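You operate a simulated robot arm through the tools that you are given. There is no shell and no other tool. Be economical: measure what you need, move in short steps, check, and stop when the job is done.

You run a simulated robot arm. Do the job below in one go: nothing can be reset, and whatever is moved stays where it is left.

JOB
Give the silver fluted mould two strokes of syrup at the dosing funnel.
Fine: seat it on the slide, push the slide in, press the plunger twice, draw the slide out and stand the mould back where it was; the other mould stays.

The check looks at the end state, three seconds after you hand in, the way a careful person would. Anything else that was tipped, shoved, dropped, spilled or broken makes it a failure.

ROBOT AND FRAMES
A 7-joint arm with a two-finger parallel gripper, fixed in place. Base frame: the origin is at the foot of the arm, x ahead of it, y to its left, z up. Units: mm, degrees, N and s.
With the tool pointing down near the work surface it reaches from about 300 to 700 mm from the base axis. Its first joint turns from -66.0 to 66.0 degrees. Payload 1.57 kg.
Tool frame: the origin (TCP) lies between the finger pads and is the grasp point; the fingertips stand 30 mm ahead of it; z points along the fingers, y is the line along which they close. The gripper opens to 110 mm. The fingers are 24 mm wide and 12 mm thick; the gripper's body (48 by 112 mm) begins 78 mm behind the TCP.
Orientation is that of the tool frame in the base frame, as [roll, pitch, yaw] about the fixed x, y, z axes, in that order (R = Rz(yaw) Ry(pitch) Rx(roll)). With the fingers straight down and closing along the base's y, the tool's x points along the base's -x, its y along +y and its z along -z.

CONTROLS
- The arm moves only by the tool play_rows. Its argument "motion" is a list of rows, each an object of numbers (a shift or turn left out is 0, a gripper value left out holds the last): "x", "y", "z": the shift along the tool's x, y, z in mm; "ax", "ay", "az": the turn, a rotation vector about the tool's x, y, z in degrees; "grip": the opening, from 0 (shut) to 1 (fully open). In form: [{"x": .., "y": .., "z": .., "ax": .., "ay": .., "az": .., "grip": ..}, ...]. A call has 1 to 10 rows; each row shifts and turns the commanded pose from where the row before left it, along the tool's axes as they then stand. A row lasts 0.2 s, in which the tool goes at most 50 mm and 8.6 degrees; a call with a longer step from one row to the next is refused whole, and so is a gripper value outside its range. Where a pose cannot be reached the arm comes as near as it can. A force on the tool above 90 N (or 10 N above the force at the start of the call, whichever is more), or a blocked arm, ends the call early, and 0.2 s more pass. Each finger travels about 108 mm/s and halts on what it meets, pressing with about 22 N; the grip force reading is that of the motor and also rises with nothing between the fingers. The clock runs only during rows and for 0.2 s after the last one: add rows that do not move to give the fingers time. The reply holds the time, the measured pose of the TCP, the force on the tool along the base axes, the opening and the grip force, in the units named above and with some noise, with the torque about the TCP (base axes, N m) and any sound that the robot's microphone picked up.
- Cameras (640 x 400 px; columns grow to the right, rows downward): "scene" is fixed at [162, -403.3, 1411.9]; the picture's right is [0.65, -0.76, 0.00], its down [-0.48, -0.41, -0.78] and it looks along [0.59, 0.50, -0.63] (base axes); focal length 220 px, centre (320, 200). "wrist" rides on the gripper at [70, 16, -141] in the tool frame; the picture's right is [-0.23, 0.97, 0.00], its down [-0.86, -0.20, -0.48] and it looks along [-0.47, -0.11, 0.88] (tool axes); focal length 222 px, centre (320, 200). There is no depth. A picture from a camera that has moved, and an enlarged one, comes with that camera's place and axes in the base frame and with its lens. The place of the scene camera against the robot may be out by one fixed shift of up to 25 mm in any direction.
- snapshot(camera): a new picture of that camera. No time passes.
- close_up(camera, box): a new picture of the part [left, top, right, bottom] of that camera's present view, enlarged. No time passes.
- finish_job(): hands the job in; it is judged then, once.

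Go step by step. Nothing tells you positions but the pictures and the camera data: compare them with the known pose of the tool, close in by small moves and look again before you grip or let go. The budget is 120 turns and 68 pictures, counting those below and the enlarged ones. Unless the task says otherwise, let go and move clear before handing in, and close with one line.

The tools are called after "Emit:" as a command line: name --argument value ..., lists and objects as JSON in quotes. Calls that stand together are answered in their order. play_rows: Moves the arm, as the interface text tells. Its arguments: {"type":"object","properties":{"motion":{"type":"array"}},"required":["motion"]} The other tools are called the same way: snapshot (camera) takes a picture; close_up (camera, box) takes an enlarged picture of a part of a camera's view; finish_job () hands the job in.

At the start:

```text
clock: 0.0
ee_pos: [337.1, -169.4, 1269.3]
ee_rot: [-180.0, 0.0, 180.0]
ft_force: [0.2, -0.5, 0.4]
wrist_torque: [0.0, -0.01, -0.02]
gripper_width: 110.0
grasp_force: 0.1
```

scene: 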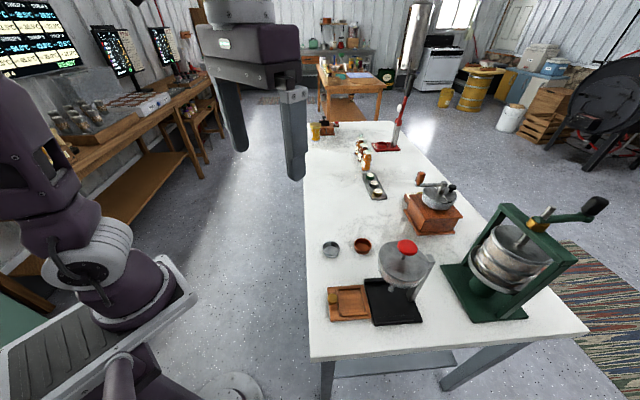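
wrist: 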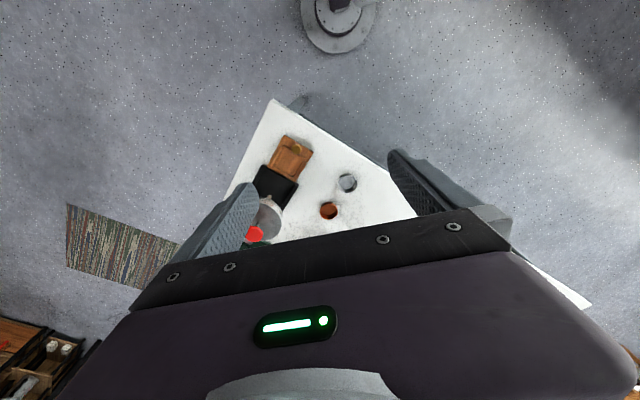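

The bench has the dosing funnel with a red plunger knob, a wooden slide in front of it, and a silver and a copper mould beside it. I'll take enlarged pictures first.

Emit:
close_up --camera "scene" --box '[300, 220, 460, 340]'

Emit:
close_up --camera "wrist" --box '[220, 100, 420, 250]'

```text
3.33 times, centred on (380, 280) of scene
camera zoom: at [162.0, -403.3, 1411.9], right [0.65, -0.76, 0.0], down [-0.48, -0.41, -0.78], along [0.59, 0.5, -0.63], focal length 732 px, centre (120, -67)
```

zoom: 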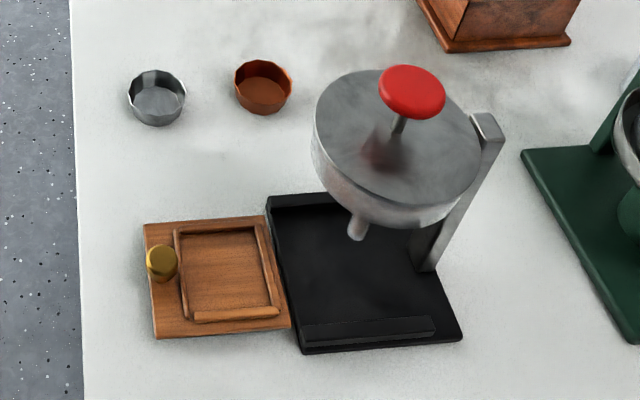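

```text
2.67 times, centred on (320, 175) of wrist
camera zoom: at [266.5, -152.1, 1411.3], right [0.23, 0.97, 0.0], down [0.86, -0.2, 0.48], along [0.47, -0.11, -0.88], focal length 592 px, centre (320, 267)
```

zoom: 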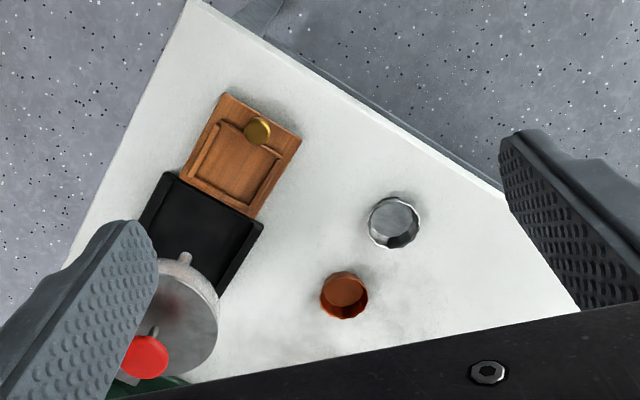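

The silver mould seems to be near x≈560, y≈-135 with the bench at z≈780. I'll come lower and get a second wrist view to triangulate.

Emit:
play_rows --motion '[{"x": -15, "z": 37}, {"x": -15, "z": 37}, {"x": -15, "z": 37}, {"x": -15, "z": 37}, {"x": -15, "z": 37}, {"x": -15, "z": 37}, {"x": 0}]'

Emit:
snapshot --camera "wrist"

```text
clock: 1.6
ee_pos: [427.8, -167.6, 1048.8]
ee_rot: [180.0, 0.0, -180.0]
ft_force: [0.3, 0.4, 0.2]
wrist_torque: [0.03, -0.03, 0.01]
gripper_width: 110.0
grasp_force: 0.0
```

```text
63 pictures are left
camera wrist: at [357.0, -152.6, 1189.8], right [0.23, 0.97, 0.0], down [0.86, -0.2, 0.48], along [0.47, -0.11, -0.88], focal length 222 px, centre (320, 200)
```

wrist: 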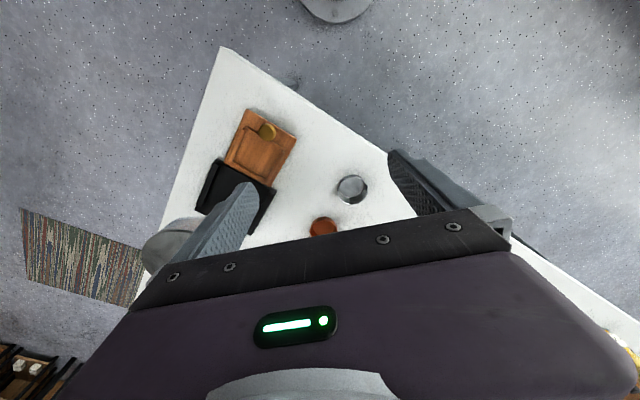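

The machine is now partly hidden by the finger. I'll enlarge for triangulation.

Emit:
close_up --camera "wrist" --box '[190, 90, 390, 240]'

```text
2.67 times, centred on (290, 165) of wrist
camera zoom: at [357.0, -152.6, 1189.8], right [0.23, 0.97, 0.0], down [0.86, -0.2, 0.48], along [0.47, -0.11, -0.88], focal length 592 px, centre (400, 293)
```

zoom: 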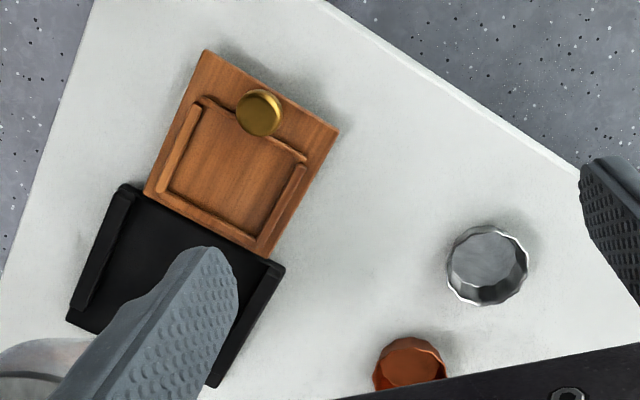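

Triangulation is still weak in depth (mould ≈ [545, -136, ~810]). I'll shift sideways and toward the mould for a better baseline.

Emit:
play_rows --motion '[{"x": -30, "y": 10, "z": 10}, {"x": -30, "y": 10, "z": 10}, {"x": -30, "y": 10, "z": 10}, {"x": -30, "z": 10}, {"x": 0}]'

Emit:
close_up --camera "wrist" --box '[160, 0, 400, 250]'

```text
clock: 2.8
ee_pos: [547.4, -137.4, 1008.5]
ee_rot: [-180.0, -0.1, -179.9]
ft_force: [-0.4, -0.9, 0.3]
wrist_torque: [0.01, -0.03, 0.02]
gripper_width: 110.2
grasp_force: 0.0
```

```text
1.60 times, centred on (280, 125) of wrist
camera zoom: at [476.5, -122.1, 1149.8], right [0.23, 0.97, 0.0], down [0.86, -0.2, 0.48], along [0.47, -0.11, -0.88], focal length 355 px, centre (384, 320)
```

zoom: 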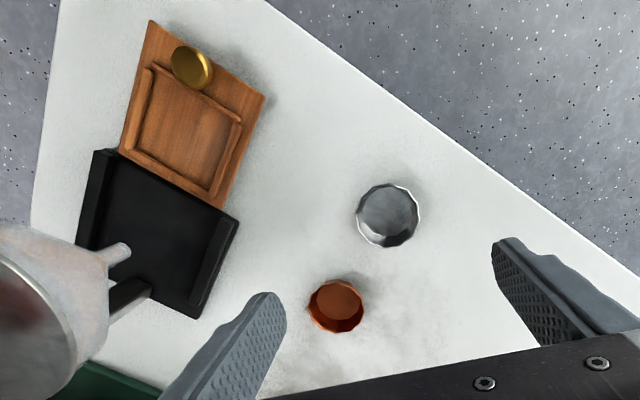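

Triangulation now agrees: silver mould rim ≈ [547, -135, 820], knob ≈ [409, -247, 840], and the slide runs in along (1,-1). I'll turn the gripper 45° so the fingers close across the slide's axis, and go lower.

Emit:
play_rows --motion '[{"az": 7.5, "z": 10}, {"az": 7.5, "z": 10}, {"az": 7.5, "z": 10}, {"az": 7.5, "z": 10}, {"az": 7.5, "z": 10}, {"az": 7.5, "z": 10}, {"x": 0}]'

Emit:
snapshot --camera "wrist"

Emit:
close_up --camera "scene" --box '[300, 220, 460, 340]'

```text
clock: 4.4
ee_pos: [548.3, -137.3, 947.0]
ee_rot: [-180.0, 0.0, 134.9]
ft_force: [0.1, 0.1, 0.5]
wrist_torque: [0.02, 0.0, 0.02]
gripper_width: 110.1
grasp_force: 0.1
```

```text
60 pictures are left
camera wrist: at [508.7, -77.6, 1089.3], right [0.85, 0.53, 0.0], down [0.46, -0.75, 0.48], along [0.25, -0.41, -0.88], focal length 222 px, centre (320, 200)
```

wrist: 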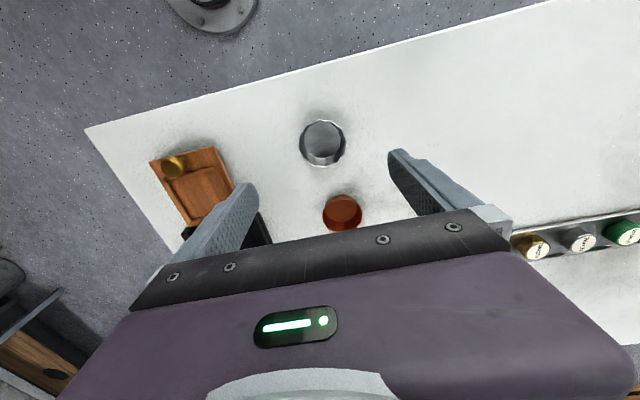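

```text
3.33 times, centred on (380, 280) of scene
camera zoom: at [162.0, -403.3, 1411.9], right [0.65, -0.76, 0.0], down [-0.48, -0.41, -0.78], along [0.59, 0.5, -0.63], focal length 732 px, centre (120, -67)
```

zoom: 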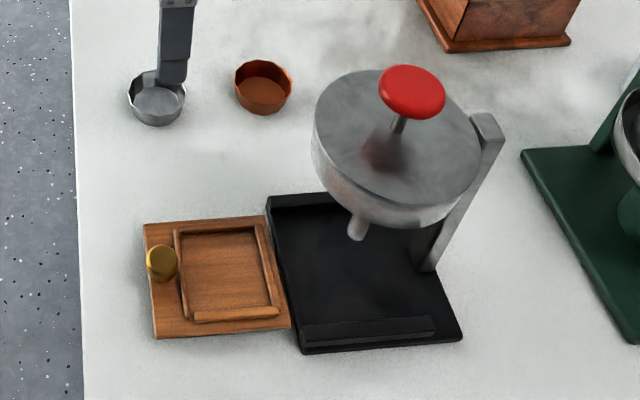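

Everything fits. I'll descend to tips about 30 mm above the rim, then check centring.

Emit:
play_rows --motion '[{"x": 2.5, "y": 0.7, "z": 22}, {"z": 22}, {"z": 22}, {"x": 0}]'

Emit:
close_up --camera "wrist" --box '[220, 90, 440, 240]'

Emit:
close_up --camera "scene" --box '[300, 210, 380, 270]'

```text
clock: 5.4
ee_pos: [546.8, -134.9, 881.6]
ee_rot: [180.0, 0.1, 135.0]
ft_force: [-0.4, 0.6, -0.4]
wrist_torque: [0.0, 0.02, -0.01]
gripper_width: 110.0
grasp_force: 0.1
```

```text
2.67 times, centred on (330, 165) of wrist
camera zoom: at [507.3, -75.4, 1023.6], right [0.85, 0.53, 0.0], down [0.46, -0.75, 0.48], along [0.25, -0.41, -0.88], focal length 592 px, centre (293, 293)
```

zoom: 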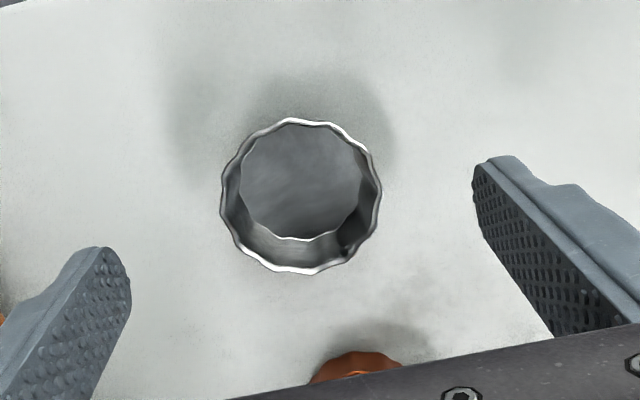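

```text
6.67 times, centred on (340, 240) of scene
camera zoom: at [162.0, -403.3, 1411.9], right [0.65, -0.76, 0.0], down [-0.48, -0.41, -0.78], along [0.59, 0.5, -0.63], focal length 1464 px, centre (187, -67)
```

zoom: 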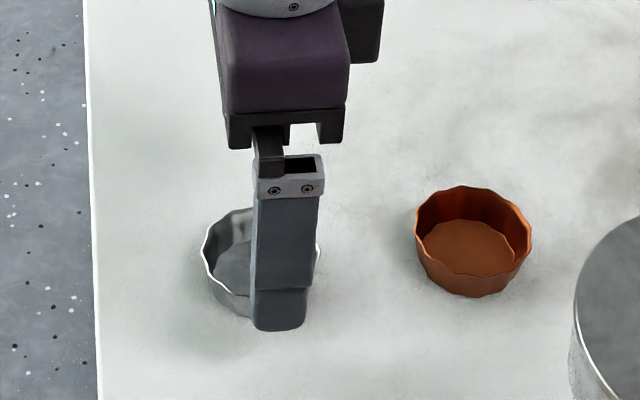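

Centring looks within 1-2 mm; the mould is about 58 mm wide and 22–25 mm tall. I'll descend to a shallow grasp depth and look.

Emit:
play_rows --motion '[{"z": 15}, {"z": 15}, {"z": 10}, {"x": 0}]'

Emit:
close_up --camera "wrist" --box '[220, 90, 440, 240]'

Emit:
close_up --camera "scene" --box '[300, 210, 380, 270]'

```text
clock: 6.4
ee_pos: [545.2, -135.1, 840.2]
ee_rot: [179.9, -0.1, 135.0]
ft_force: [0.3, 0.4, 0.2]
wrist_torque: [-0.02, 0.01, 0.01]
gripper_width: 110.0
grasp_force: 0.0
```

```text
2.67 times, centred on (330, 165) of wrist
camera zoom: at [507.3, -75.3, 982.9], right [0.85, 0.53, 0.0], down [0.46, -0.75, 0.48], along [0.25, -0.41, -0.88], focal length 592 px, centre (293, 293)
```

zoom: 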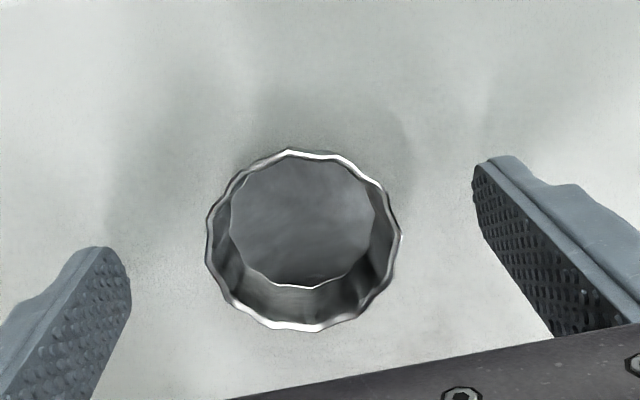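

```text
6.67 times, centred on (340, 240) of scene
camera zoom: at [162.0, -403.3, 1411.9], right [0.65, -0.76, 0.0], down [-0.48, -0.41, -0.78], along [0.59, 0.5, -0.63], focal length 1464 px, centre (187, -67)
```

zoom: 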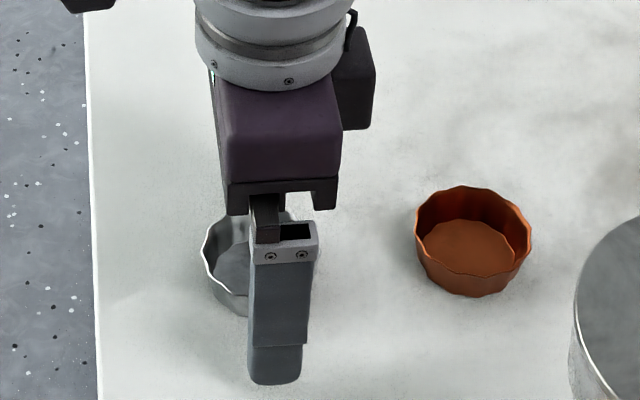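

The rim is at z≈821 and the tips at ≈810, which straddles the mould with 10 mm overlap. I'll go 3 mm lower and close.

Emit:
play_rows --motion '[{"z": 3}, {"grip": 0.62}, {"x": 0}, {"grip": 0.5}, {"grip": 0.4}, {"grip": 0.3}, {"x": 0}]'

Emit:
close_up --camera "wrist" --box '[220, 90, 440, 240]'

```text
clock: 8.0
ee_pos: [544.2, -135.3, 837.8]
ee_rot: [180.0, 0.0, 135.1]
ft_force: [-0.1, 0.4, -0.5]
wrist_torque: [-0.03, -0.02, -0.02]
gripper_width: 56.1
grasp_force: 22.3
```

```text
2.67 times, centred on (330, 165) of wrist
camera zoom: at [507.2, -75.3, 979.9], right [0.85, 0.53, 0.0], down [0.46, -0.75, 0.48], along [0.25, -0.41, -0.88], focal length 592 px, centre (293, 293)
```

zoom: 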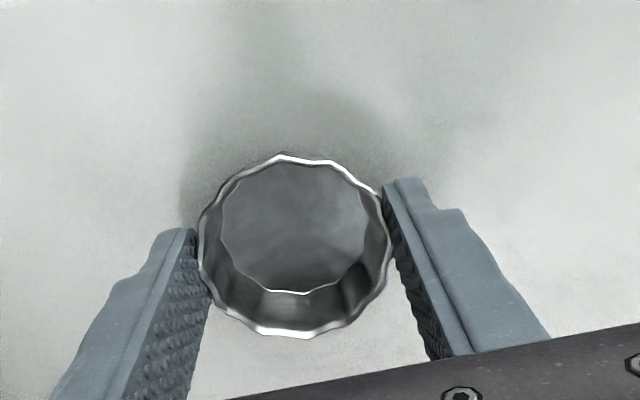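

Gripped at 56 mm. Next I'll lift.

Emit:
play_rows --motion '[{"z": -5}, {"z": -15}, {"z": -20}, {"z": -20}, {"z": -20}, {"x": 0}]'

Emit:
close_up --camera "scene" --box '[280, 190, 440, 310]'

Emit:
snapshot --camera "wrist"

```text
clock: 9.4
ee_pos: [546.0, -135.9, 917.9]
ee_rot: [-179.9, 0.1, 134.9]
ft_force: [-0.3, 0.9, 0.2]
wrist_torque: [-0.01, 0.0, -0.01]
gripper_width: 55.9
grasp_force: 22.0
```

```text
3.33 times, centred on (360, 250) of scene
camera zoom: at [162.0, -403.3, 1411.9], right [0.65, -0.76, 0.0], down [-0.48, -0.41, -0.78], along [0.59, 0.5, -0.63], focal length 732 px, centre (187, 33)
```

zoom: 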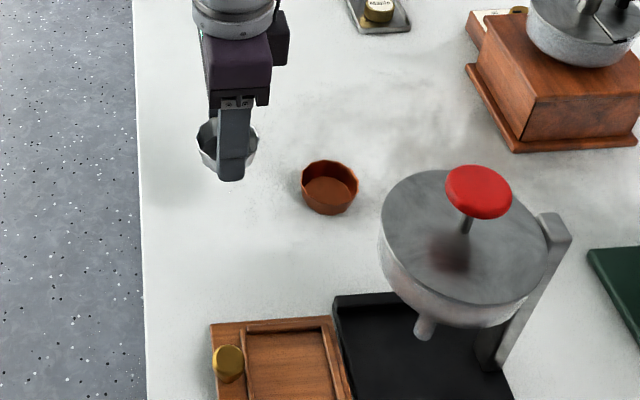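

```text
52 pictures are left
camera wrist: at [507.5, -76.1, 1060.4], right [0.85, 0.53, 0.0], down [0.46, -0.75, 0.48], along [0.25, -0.41, -0.88], focal length 222 px, centre (320, 200)
```

wrist: 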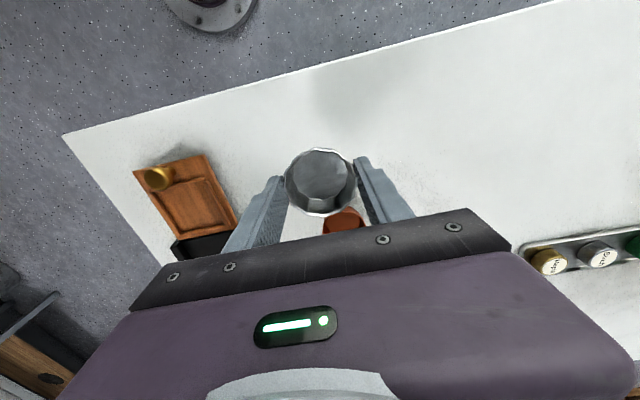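

The mould is held. I'll travel along the direction parallel to the bench, stopping short of the slide to look at the pocket again.

Emit:
play_rows --motion '[{"y": -30}, {"y": -35}, {"y": -35}, {"y": -30}, {"y": -20}, {"x": 0}]'

Emit:
snapshot --camera "wrist"

```text
clock: 10.8
ee_pos: [439.3, -241.9, 916.2]
ee_rot: [-180.0, -0.1, 135.0]
ft_force: [0.2, 0.1, -0.5]
wrist_torque: [-0.03, 0.03, -0.02]
gripper_width: 56.0
grasp_force: 21.9
```

```text
51 pictures are left
camera wrist: at [401.3, -181.8, 1059.7], right [0.85, 0.53, 0.0], down [0.46, -0.75, 0.48], along [0.25, -0.41, -0.88], focal length 222 px, centre (320, 200)
```

wrist: 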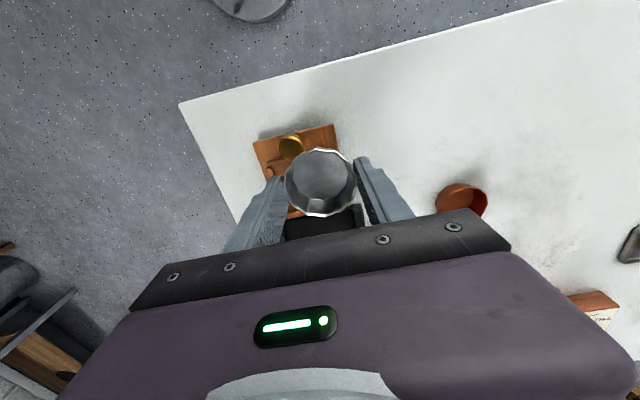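

The held mould blocks the view of the slide. I'll rise and shift toward the funnel axis, high above everything, so that the slide appears unobstructed.

Emit:
play_rows --motion '[{"z": -40}, {"z": -45}, {"z": -45}, {"z": -45}, {"z": -20}, {"x": -30}, {"x": -30}, {"x": 0}]'

Emit:
close_up --camera "wrist" --box '[220, 50, 380, 170]'

Emit:
close_up --camera "scene" --box '[300, 180, 460, 330]'

```text
clock: 12.6
ee_pos: [481.1, -283.4, 1113.9]
ee_rot: [180.0, -0.1, 135.0]
ft_force: [0.5, -0.3, -0.6]
wrist_torque: [0.04, -0.02, 0.01]
gripper_width: 56.0
grasp_force: 22.1
```

```text
3.33 times, centred on (300, 110) of wrist
camera zoom: at [442.5, -223.2, 1255.6], right [0.85, 0.53, 0.0], down [0.46, -0.75, 0.48], along [0.25, -0.41, -0.88], focal length 740 px, centre (387, 500)
```

zoom: 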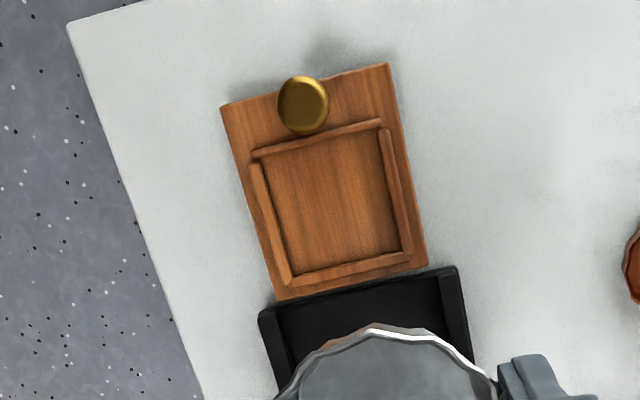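

```text
2.67 times, centred on (380, 255) of scene
camera zoom: at [162.0, -403.3, 1411.9], right [0.65, -0.76, 0.0], down [-0.48, -0.41, -0.78], along [0.59, 0.5, -0.63], focal length 586 px, centre (160, 53)
```

zoom: 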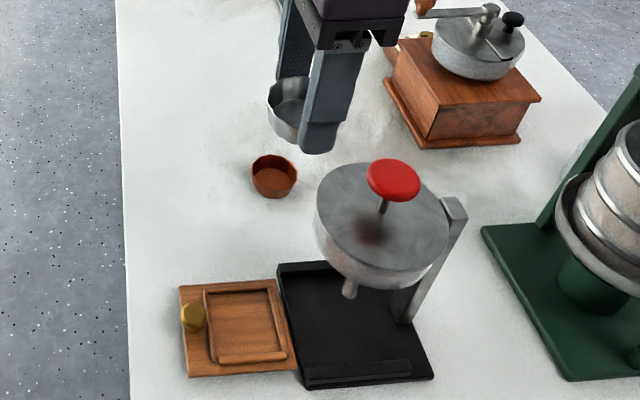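

A clear view: pocket centre ≈ (445.5, -286), aligned with my gripper's yaw. I'll move over it and descend to well above the slide, then check the clearance to the funnel.

Emit:
play_rows --motion '[{"x": 11.3, "y": -13.5}, {"x": 11.3, "y": -13.5}, {"z": 40}, {"z": 45}, {"z": 45}, {"z": 45}, {"z": 30}, {"x": 0}]'

Emit:
close_up --camera "scene" --box '[310, 200, 450, 330]'

Emit:
snapshot --camera "wrist"

```text
clock: 14.4
ee_pos: [448.7, -287.5, 907.5]
ee_rot: [180.0, 0.1, 135.0]
ft_force: [-2.8, 1.9, 6.9]
wrist_torque: [-0.36, -0.45, -0.04]
gripper_width: 56.0
grasp_force: 21.9
```

```text
3.08 times, centred on (380, 265) of scene
camera zoom: at [161.8, -403.2, 1411.9], right [0.65, -0.76, 0.0], down [-0.48, -0.41, -0.78], along [0.59, 0.5, -0.63], focal length 676 px, centre (135, 0)
```

zoom: 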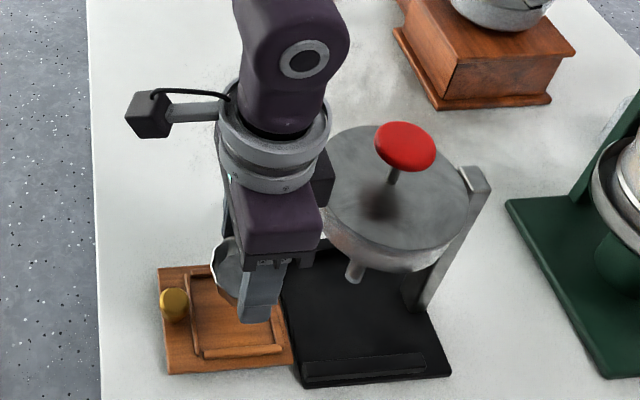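

```text
47 pictures are left
camera wrist: at [409.2, -227.0, 1049.8], right [0.85, 0.53, 0.0], down [0.46, -0.75, 0.48], along [0.25, -0.41, -0.88], focal length 222 px, centre (320, 200)
```

wrist: 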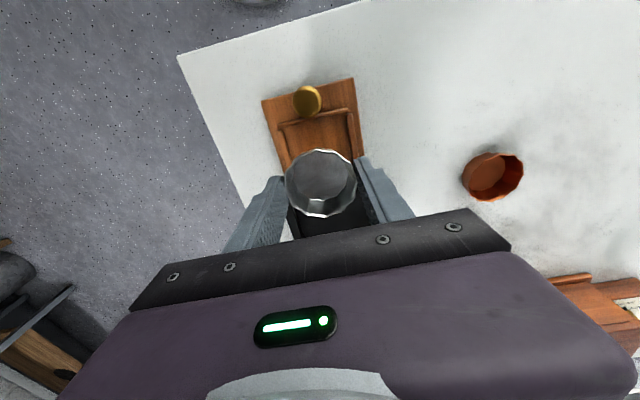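

The force reading shows the black box on the gripper's funnel side has just touched the funnel rim, at about 7 N. I'll back straight up at once and check that nothing shifted.

Emit:
play_rows --motion '[{"z": -20}, {"z": -40}, {"z": -45}, {"z": -45}, {"x": 0}]'

Emit:
close_up --camera "scene" --box '[300, 180, 460, 330]'

```text
clock: 15.6
ee_pos: [445.8, -284.9, 1058.8]
ee_rot: [180.0, 0.0, 135.0]
ft_force: [0.4, -0.4, -0.5]
wrist_torque: [0.03, 0.04, 0.01]
gripper_width: 55.8
grasp_force: 22.5
```

```text
2.67 times, centred on (380, 255) of scene
camera zoom: at [162.0, -403.3, 1411.9], right [0.65, -0.76, 0.0], down [-0.48, -0.41, -0.78], along [0.59, 0.5, -0.63], focal length 586 px, centre (160, 53)
```

zoom: 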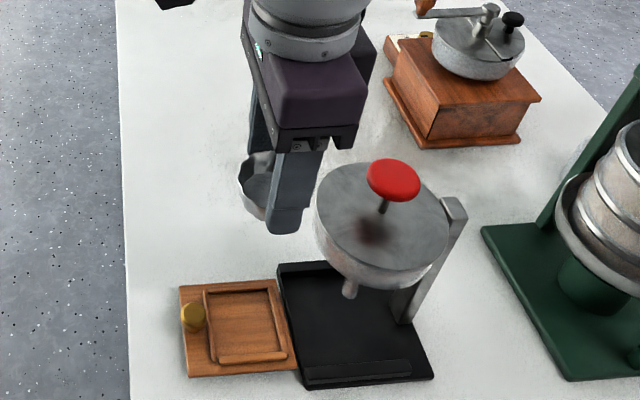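

The machine hasn't moved. I'll set the mould back on its original spot and re-grip it with the tool tilted away from the funnel about the closing axis, so the box clears the cup.

Emit:
play_rows --motion '[{"x": 7, "y": 35}, {"x": 8, "y": 40}, {"x": 8, "y": 40}, {"x": 8, "y": 40}, {"x": 6.4, "y": 24}, {"z": 40}, {"z": 45}, {"z": 45}, {"z": 40}, {"z": 30}]'

Emit:
close_up --camera "scene" --box '[300, 210, 380, 270]'

```text
clock: 17.8
ee_pos: [547.6, -133.5, 857.8]
ee_rot: [180.0, 0.0, 135.0]
ft_force: [0.0, -0.4, -0.3]
wrist_torque: [0.04, -0.02, -0.01]
gripper_width: 56.0
grasp_force: 21.8
```

```text
6.67 times, centred on (340, 240) of scene
camera zoom: at [162.0, -403.3, 1411.9], right [0.65, -0.76, 0.0], down [-0.48, -0.41, -0.78], along [0.59, 0.5, -0.63], focal length 1464 px, centre (187, -67)
```

zoom: 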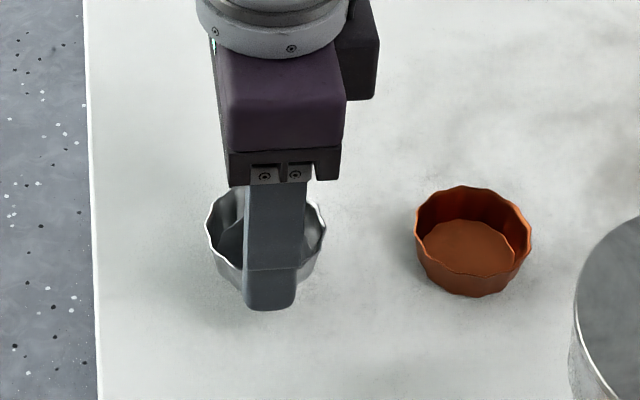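

About 20 mm above the bench. I'll lower gently.

Emit:
play_rows --motion '[{"z": 8}, {"z": 6}, {"z": 4}, {"z": 1.5}, {"x": 0}]'

```text
clock: 19.0
ee_pos: [547.1, -133.5, 838.6]
ee_rot: [180.0, 0.0, 135.0]
ft_force: [-0.2, -0.2, 0.8]
wrist_torque: [0.0, 0.02, 0.0]
gripper_width: 56.2
grasp_force: 22.1
```

Emit:
play_rows --motion '[{"z": 0.5}, {"x": 0}, {"grip": 0.56}, {"grip": 0.65}, {"grip": 0.8}, {"z": -10}, {"z": -20}, {"z": -20}, {"x": 0}]'

Emit:
close_up --camera "wrist" --box '[220, 90, 440, 240]'

Emit:
close_up --camera "scene" --box '[300, 210, 380, 270]'

```text
clock: 21.0
ee_pos: [547.3, -133.4, 889.6]
ee_rot: [-180.0, 0.0, 135.1]
ft_force: [0.0, -0.6, 0.5]
wrist_torque: [-0.02, 0.01, 0.02]
gripper_width: 87.8
grasp_force: 0.1
```

```text
2.67 times, centred on (330, 165) of wrist
camera zoom: at [508.2, -73.6, 1030.7], right [0.85, 0.53, 0.0], down [0.46, -0.75, 0.48], along [0.25, -0.41, -0.88], focal length 592 px, centre (293, 293)
```

zoom: 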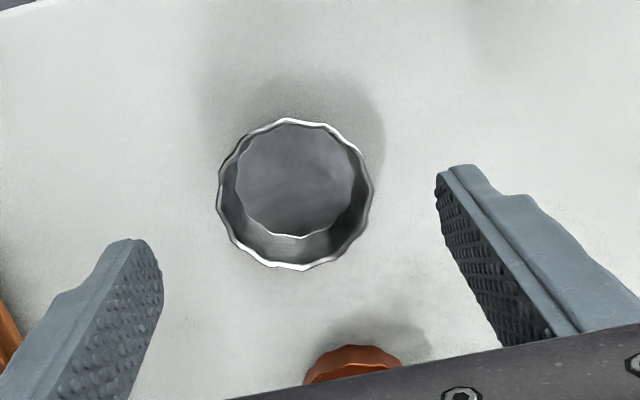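

```text
6.67 times, centred on (340, 240) of scene
camera zoom: at [162.0, -403.3, 1411.9], right [0.65, -0.76, 0.0], down [-0.48, -0.41, -0.78], along [0.59, 0.5, -0.63], focal length 1464 px, centre (187, -67)
```

zoom: 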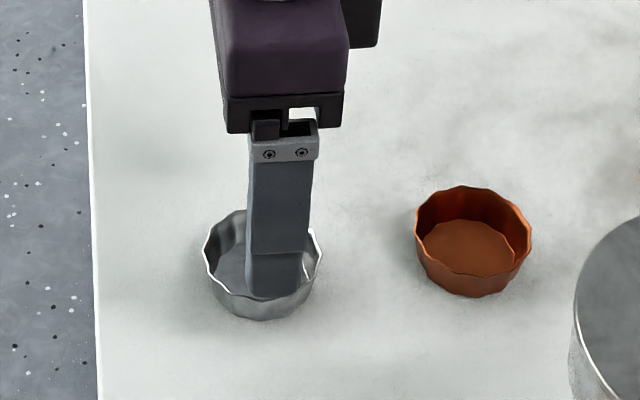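

The mould is back on its spot (matches the first picture) and upright. Now I'll tilt the tool 22° with its head leaning away from the funnel side, offsetting so the finger line still meets the mould.

Emit:
play_rows --motion '[{"x": 8}, {"ay": -7.5}, {"ay": -7.5}, {"ay": -7}, {"x": 9.4, "z": 23.2}, {"x": 0}]'

Emit:
close_up --camera "wrist" --box '[220, 90, 440, 240]'

Emit:
close_up --camera "scene" --box '[280, 190, 400, 280]'

```text
clock: 22.4
ee_pos: [541.3, -129.1, 863.0]
ee_rot: [179.9, 22.0, 135.0]
ft_force: [-0.9, 0.2, 0.1]
wrist_torque: [0.02, 0.0, 0.01]
gripper_width: 88.0
grasp_force: 0.0
```

```text
2.67 times, centred on (330, 165) of wrist
camera zoom: at [469.2, -34.2, 968.7], right [0.84, 0.54, 0.09], down [0.29, -0.57, 0.76], along [0.46, -0.62, -0.64], focal length 592 px, centre (293, 293)
```

zoom: 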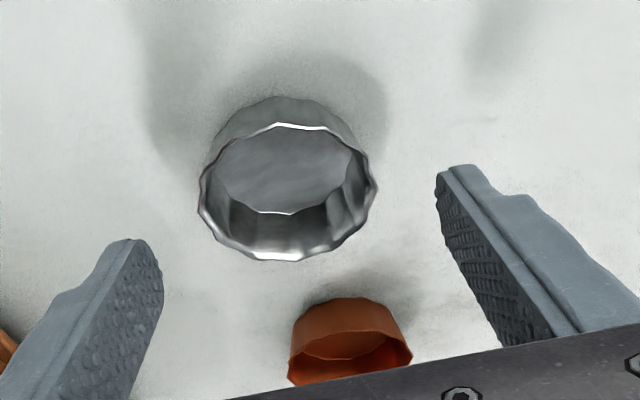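

```text
4.44 times, centred on (340, 235) of scene
camera zoom: at [162.0, -403.3, 1411.9], right [0.65, -0.76, 0.0], down [-0.48, -0.41, -0.78], along [0.59, 0.5, -0.63], focal length 976 px, centre (231, 44)
```

zoom: 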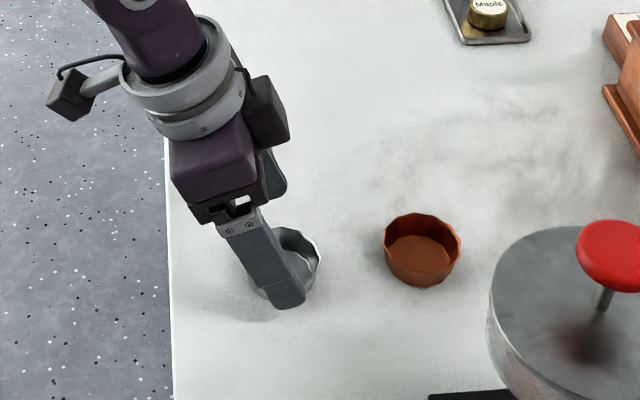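

Rim confirmed at z≈821, centred. Next I'll descend the rest vertically and grip.

Emit:
play_rows --motion '[{"x": 4, "z": 9.8}, {"x": 3.9, "z": 9.7}, {"x": 0}, {"grip": 0.6}, {"grip": 0.52}, {"grip": 0.42}, {"grip": 0.3}, {"x": 0}]'

Emit:
close_up --camera "wrist" --box '[220, 90, 440, 240]'

```text
clock: 24.2
ee_pos: [541.5, -127.7, 842.7]
ee_rot: [-180.0, 22.0, 135.0]
ft_force: [-0.4, 0.2, -1.3]
wrist_torque: [0.0, -0.05, -0.01]
gripper_width: 55.7
grasp_force: 22.2
```

```text
2.67 times, centred on (330, 165) of wrist
camera zoom: at [469.1, -34.4, 948.4], right [0.84, 0.54, 0.09], down [0.29, -0.57, 0.76], along [0.46, -0.61, -0.64], focal length 592 px, centre (293, 293)
```

zoom: 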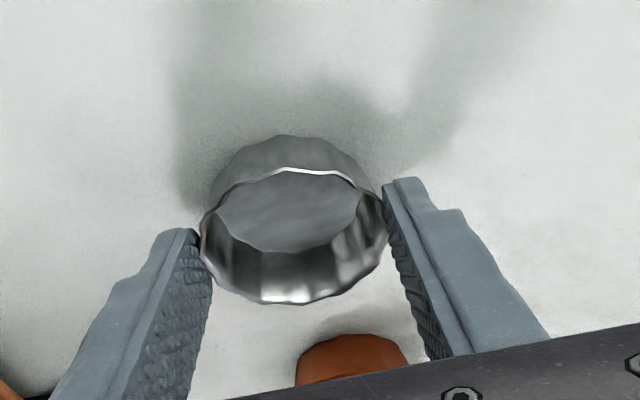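

Gripped upright with a tilted tool. I'll lift 80 mm vertically and traverse to just above the slide pocket.

Emit:
play_rows --motion '[{"x": -3, "z": -7.4}, {"x": -12, "z": -29.7}, {"x": -15, "z": -37.1}, {"y": -34}, {"y": -36}, {"y": -36}, {"y": -36}, {"y": -36.5}, {"x": 0}]'

Emit:
close_up --camera "scene" --box '[300, 190, 460, 340]'

```text
clock: 26.2
ee_pos: [415.0, -254.6, 921.2]
ee_rot: [179.9, 22.0, 135.0]
ft_force: [0.2, -0.4, -0.5]
wrist_torque: [0.02, -0.02, 0.06]
gripper_width: 55.7
grasp_force: 22.0
```

```text
2.67 times, centred on (380, 265) of scene
camera zoom: at [161.9, -403.3, 1411.9], right [0.65, -0.76, 0.0], down [-0.48, -0.41, -0.78], along [0.59, 0.5, -0.63], focal length 586 px, centre (160, 27)
```

zoom: 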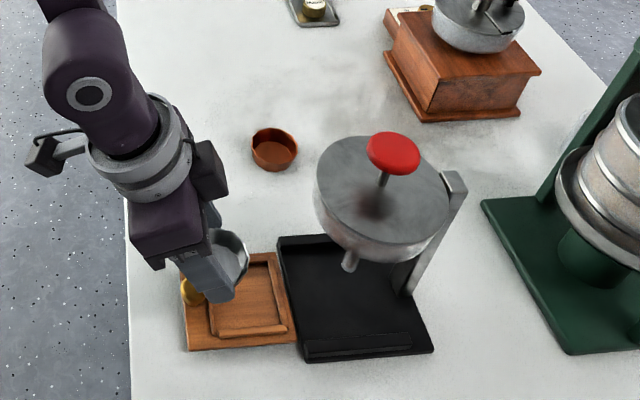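

Clear of the cup now. I'll move in over the pocket, lower part-way and check with the force reading and pictures.

Emit:
play_rows --motion '[{"x": -16.4, "z": 6.6}, {"x": -16.3, "z": 6.6}, {"x": 8.5, "z": 20.9}, {"x": 8.4, "z": 20.8}, {"x": 0}]'

Emit:
close_up --camera "wrist" --box '[220, 60, 440, 240]'

Emit:
close_up --camera "scene" --box '[320, 240, 440, 330]'

```text
clock: 27.4
ee_pos: [440.4, -280.4, 877.0]
ee_rot: [-180.0, 22.0, 135.0]
ft_force: [0.3, 0.7, -0.3]
wrist_torque: [0.01, 0.02, -0.04]
gripper_width: 56.0
grasp_force: 22.3
```

```text
2.22 times, centred on (330, 150) of wrist
camera zoom: at [368.0, -185.4, 982.7], right [0.84, 0.54, 0.09], down [0.29, -0.57, 0.76], along [0.46, -0.62, -0.64], focal length 494 px, centre (298, 311)
```

zoom: 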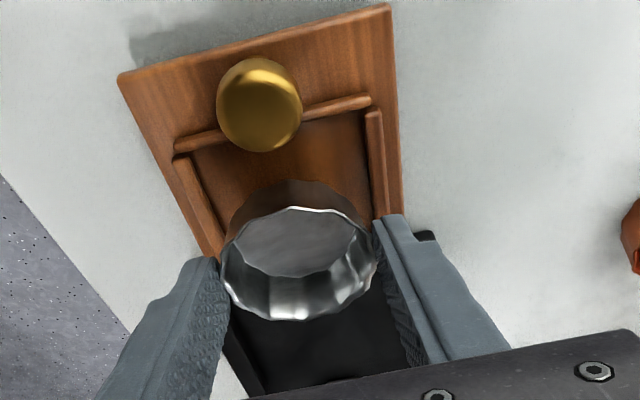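

```text
4.44 times, centred on (380, 285) of scene
camera zoom: at [162.0, -403.3, 1411.9], right [0.65, -0.76, 0.0], down [-0.48, -0.41, -0.78], along [0.59, 0.5, -0.63], focal length 976 px, centre (53, -178)
```

zoom: 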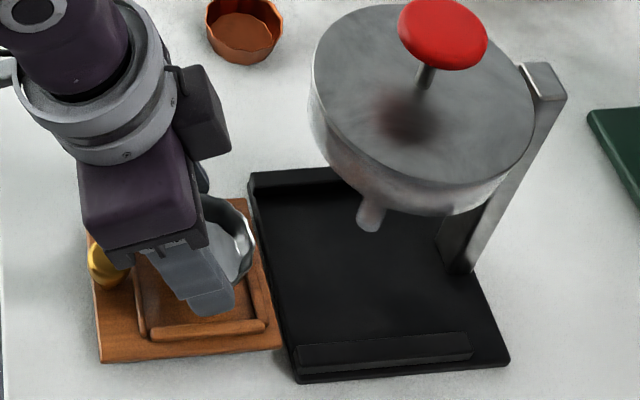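

The mould sits over the pocket, to be nudged about 1.3 mm sideways. Now I'll lower slowly, watching for contact force.

Emit:
play_rows --motion '[{"y": 1.3}, {"x": 2.6, "z": 6.5}, {"x": 2.6, "z": 6.5}, {"x": 0}]'

Emit:
close_up --camera "wrist" --box '[220, 60, 440, 240]'

```text
clock: 28.4
ee_pos: [440.7, -278.5, 863.5]
ee_rot: [-179.9, 22.0, 134.9]
ft_force: [-0.3, -0.1, 0.5]
wrist_torque: [0.01, -0.02, -0.01]
gripper_width: 55.7
grasp_force: 21.7
```

```text
2.22 times, centred on (330, 150) of wrist
camera zoom: at [368.5, -184.5, 968.9], right [0.84, 0.54, 0.08], down [0.29, -0.57, 0.76], along [0.46, -0.61, -0.64], focal length 494 px, centre (298, 311)
```

zoom: 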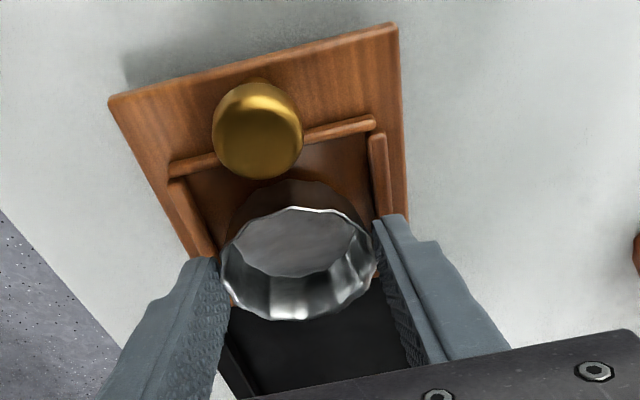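

Emit:
play_rows --motion '[{"x": 1.1, "z": 2.8}, {"x": 1.1, "z": 2.8}, {"x": 0}]'

Emit:
close_up --camera "wrist" --box '[220, 60, 440, 240]'

```text
clock: 29.2
ee_pos: [441.0, -279.0, 858.1]
ee_rot: [180.0, 22.2, 135.0]
ft_force: [2.0, -1.0, 15.6]
wrist_torque: [-0.1, -0.13, 0.07]
gripper_width: 55.9
grasp_force: 21.7
```

```text
2.22 times, centred on (330, 150) of wrist
camera zoom: at [369.0, -184.9, 963.6], right [0.84, 0.54, 0.09], down [0.29, -0.57, 0.77], along [0.46, -0.62, -0.64], focal length 494 px, centre (298, 311)
```

zoom: 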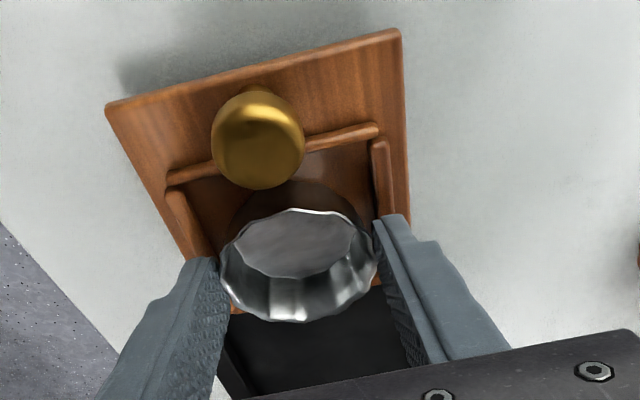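

There's contact at TCP z≈858 with the force under the mould's centre. I need to know whether it's the mould on the pocket floor or the fingertips on the ridges.

Emit:
close_up --camera "scene" --box '[330, 265, 394, 325]'

Emit:
close_up --camera "wrist" --box '[280, 130, 380, 210]'

```text
6.67 times, centred on (362, 295) of scene
camera zoom: at [161.8, -403.2, 1411.9], right [0.65, -0.76, 0.0], down [-0.48, -0.41, -0.78], along [0.59, 0.5, -0.63], focal length 1464 px, centre (40, -433)
```

zoom: 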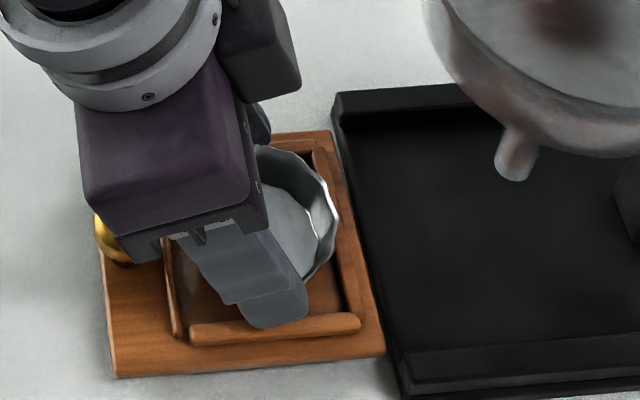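

```text
5.00 times, centred on (330, 170) of wrist
camera zoom: at [369.0, -184.9, 963.6], right [0.84, 0.54, 0.09], down [0.29, -0.57, 0.77], along [0.46, -0.62, -0.64], focal length 1111 px, centre (270, 350)
```

zoom: 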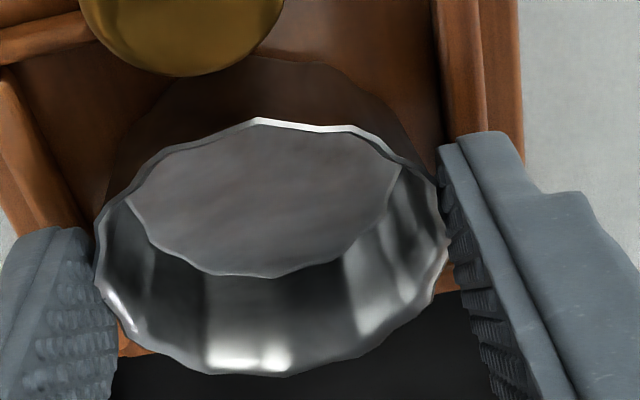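

Most likely the fingertips are resting on the side ridges, with the mould only a few mm above the floor (its base well inside the ridges). I'll ease off the pressure and open slowly so it settles in the pocket.

Emit:
play_rows --motion '[{"x": -0.2, "z": -0.5}, {"x": 0}, {"grip": 0.53}, {"grip": 0.56}, {"grip": 0.6}, {"grip": 0.7}, {"x": 0}]'

Emit:
close_up --camera "wrist" --box '[220, 60, 440, 240]'

```text
clock: 30.8
ee_pos: [440.8, -278.5, 858.6]
ee_rot: [-179.9, 22.0, 135.0]
ft_force: [0.7, 0.7, 0.4]
wrist_torque: [-0.02, -0.02, -0.04]
gripper_width: 76.9
grasp_force: 0.0
```

```text
2.22 times, centred on (330, 150) of wrist
camera zoom: at [368.6, -184.6, 963.6], right [0.84, 0.54, 0.09], down [0.29, -0.57, 0.76], along [0.46, -0.61, -0.64], focal length 494 px, centre (298, 311)
```

zoom: 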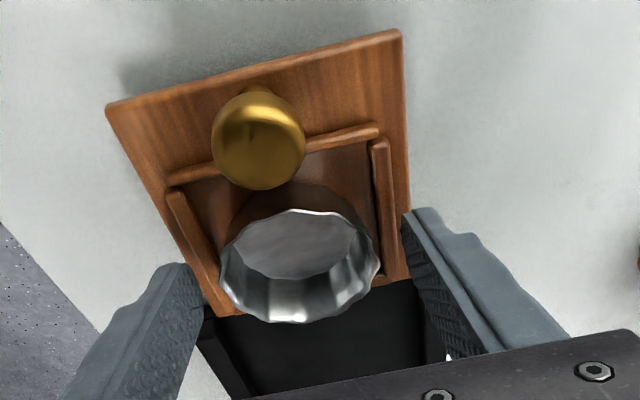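

The mould barely changed, so it was already on the floor. I'll rise and look from above to verify seating.

Emit:
play_rows --motion '[{"x": -7.5, "z": -18.5}, {"x": -15, "z": -37}, {"x": -15, "z": -37}, {"x": 0}]'

Emit:
close_up --camera "wrist" --box '[240, 20, 400, 140]'

Emit:
close_up --camera "scene" --box '[320, 250, 440, 330]'

```text
clock: 31.8
ee_pos: [440.2, -278.9, 957.5]
ee_rot: [-179.9, 22.0, 135.1]
ft_force: [0.1, 0.2, 0.8]
wrist_torque: [-0.02, -0.02, -0.02]
gripper_width: 76.9
grasp_force: 0.1
```

```text
3.33 times, centred on (320, 80) of wrist
camera zoom: at [368.9, -185.1, 1063.2], right [0.84, 0.54, 0.09], down [0.29, -0.58, 0.76], along [0.46, -0.61, -0.64], focal length 740 px, centre (320, 600)
```

zoom: 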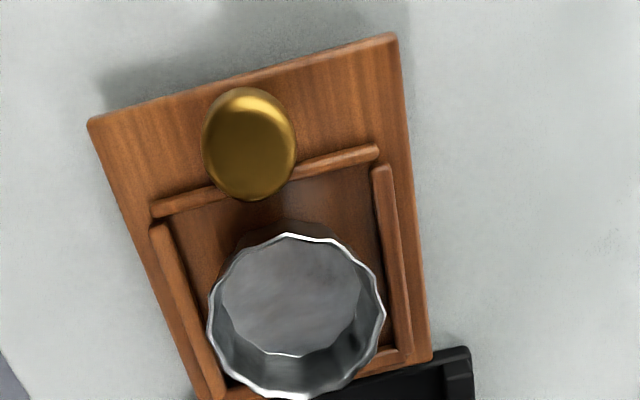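

```text
5.00 times, centred on (380, 290) of scene
camera zoom: at [162.0, -403.3, 1411.9], right [0.65, -0.76, 0.0], down [-0.48, -0.41, -0.78], along [0.59, 0.5, -0.63], focal length 1098 px, centre (20, -250)
```

zoom: 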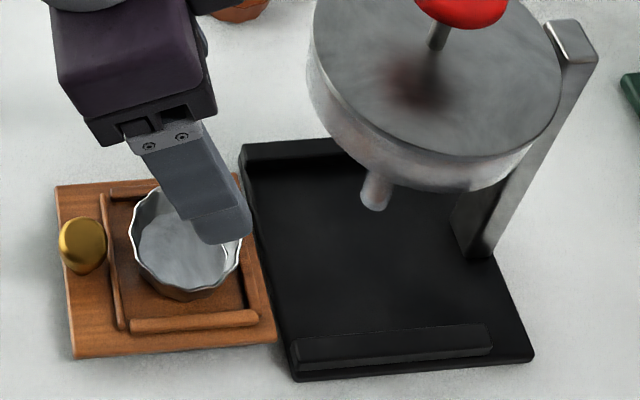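

The mould sits level in the pocket. Next is the brass knob at ≈ (409, -247), top z≈843, ø≈24. Since it ends up beneath the funnel, I'll tilt the tool to 45° and come at it from outside.

Emit:
play_rows --motion '[{"ay": -7.7}, {"ay": -7.7}, {"ay": -7.6}, {"x": 30, "z": 1.4, "grip": 0.5}, {"x": 30, "z": 1.4}, {"x": 30.5, "z": 1.4}, {"x": 0}]'

Emit:
close_up --camera "wrist" --box '[220, 60, 440, 240]'

Emit:
close_up --camera "scene" --box '[300, 220, 440, 330]'

```text
clock: 33.4
ee_pos: [397.2, -236.1, 891.9]
ee_rot: [-180.0, 45.0, 135.0]
ft_force: [-0.2, 0.3, 0.4]
wrist_torque: [0.02, -0.04, 0.0]
gripper_width: 54.8
grasp_force: 0.1
```

```text
2.22 times, centred on (330, 150) of wrist
camera zoom: at [302.5, -119.5, 942.5], right [0.8, 0.57, 0.16], down [0.05, -0.33, 0.94], along [0.59, -0.75, -0.29], focal length 494 px, centre (298, 311)
```

zoom: 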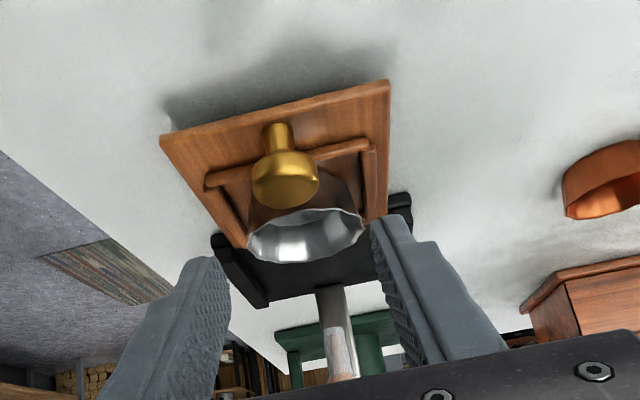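

```text
3.64 times, centred on (370, 275) of scene
camera zoom: at [161.9, -403.3, 1411.9], right [0.65, -0.76, 0.0], down [-0.48, -0.41, -0.78], along [0.59, 0.5, -0.63], focal length 799 px, centre (138, -73)
```

zoom: 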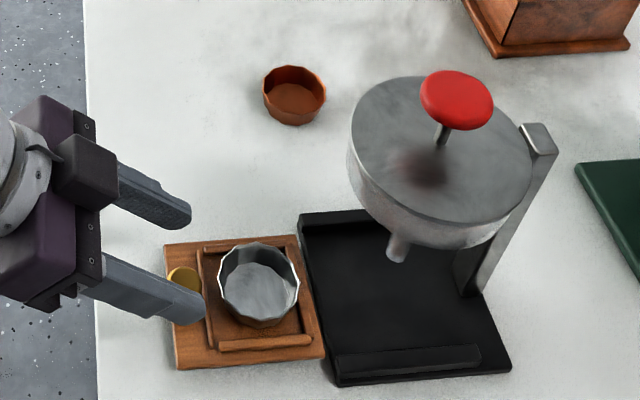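

The knob has a stem and a head, nicely between the fingers. Lowering further.

Emit:
play_rows --motion '[{"x": 9, "z": 9}, {"x": 9, "z": 9}, {"x": 0}]'

Emit:
close_up --camera "wrist" --box '[220, 60, 440, 240]'

```text
clock: 34.2
ee_pos: [397.1, -234.6, 864.5]
ee_rot: [-180.0, 45.0, 135.0]
ft_force: [0.5, -0.4, -0.8]
wrist_torque: [0.01, 0.0, 0.0]
gripper_width: 55.0
grasp_force: 0.0
```

```text
2.22 times, centred on (330, 150) of wrist
camera zoom: at [302.9, -118.9, 916.7], right [0.8, 0.57, 0.16], down [0.05, -0.33, 0.94], along [0.59, -0.75, -0.29], focal length 494 px, centre (298, 311)
```

zoom: 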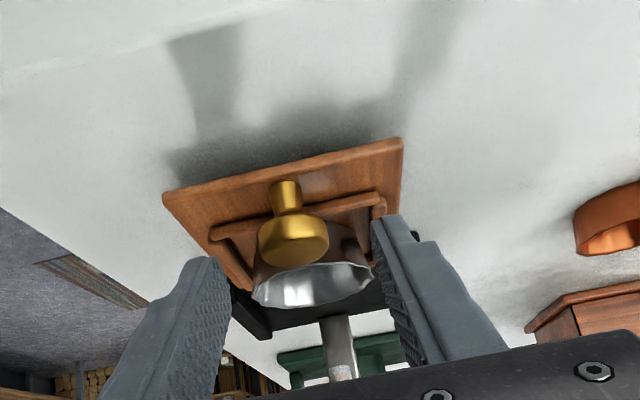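

Emit:
play_rows --motion '[{"x": 5.3, "z": 5.3}, {"x": 5.3, "z": 5.3}, {"x": 0}]'

Emit:
close_up --camera "wrist" --box '[220, 60, 440, 240]'

Emit:
close_up --camera "scene" --box '[320, 250, 400, 330]'

```text
clock: 35.0
ee_pos: [398.2, -234.9, 851.0]
ee_rot: [179.9, 45.0, 135.0]
ft_force: [0.9, -1.0, 1.4]
wrist_torque: [0.03, 0.02, 0.0]
gripper_width: 54.9
grasp_force: 0.0
```

```text
2.22 times, centred on (330, 150) of wrist
camera zoom: at [303.2, -118.9, 901.7], right [0.8, 0.57, 0.16], down [0.05, -0.33, 0.94], along [0.59, -0.75, -0.29], focal length 494 px, centre (298, 311)
```

zoom: 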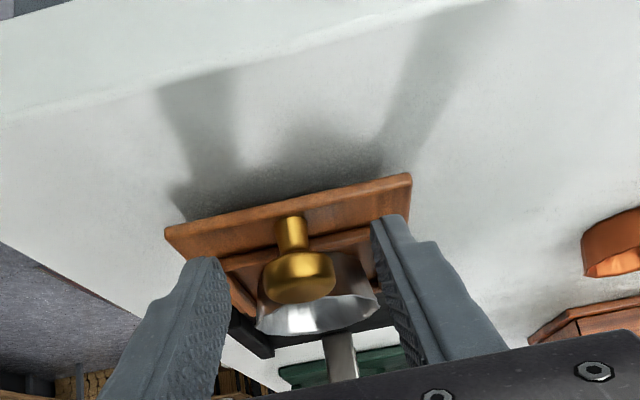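

```text
5.00 times, centred on (360, 290) of scene
camera zoom: at [162.0, -403.3, 1411.9], right [0.65, -0.76, 0.0], down [-0.48, -0.41, -0.78], along [0.59, 0.5, -0.63], focal length 1098 px, centre (120, -250)
```

zoom: 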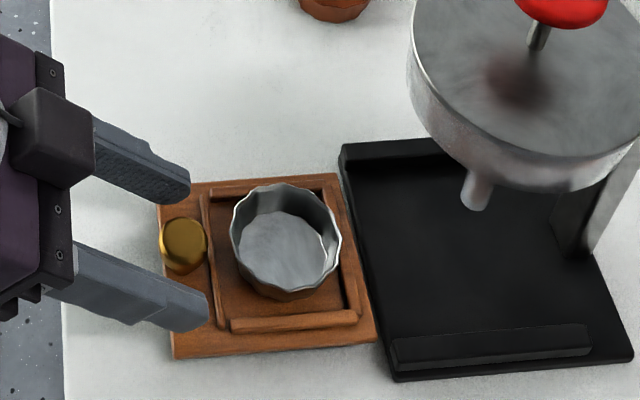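

The knob is centred between the fingertips, so I'll close on it.

Emit:
play_rows --motion '[{"grip": 0.3}, {"grip": 0.24}, {"grip": 0.2}, {"grip": 0.12}, {"x": 0}]'

Emit:
close_up --camera "wrist" --box '[220, 60, 440, 240]'

```text
clock: 36.2
ee_pos: [397.9, -234.6, 850.7]
ee_rot: [-180.0, 44.9, 134.9]
ft_force: [-2.5, -2.1, -0.4]
wrist_torque: [-0.03, 0.01, -0.04]
gripper_width: 24.7
grasp_force: 36.5
```

```text
2.22 times, centred on (330, 150) of wrist
camera zoom: at [303.1, -119.0, 901.8], right [0.8, 0.57, 0.16], down [0.05, -0.33, 0.94], along [0.59, -0.75, -0.29], focal length 494 px, centre (298, 311)
```

zoom: 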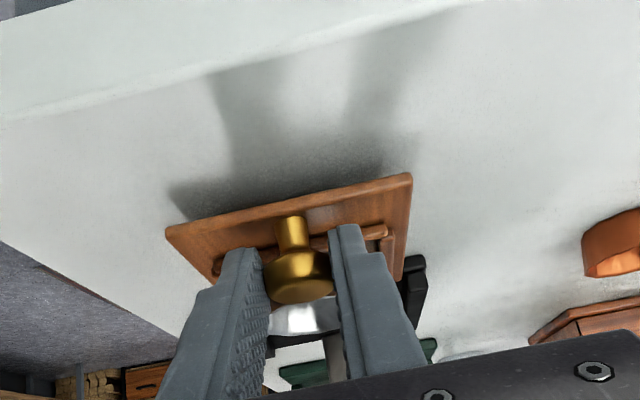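

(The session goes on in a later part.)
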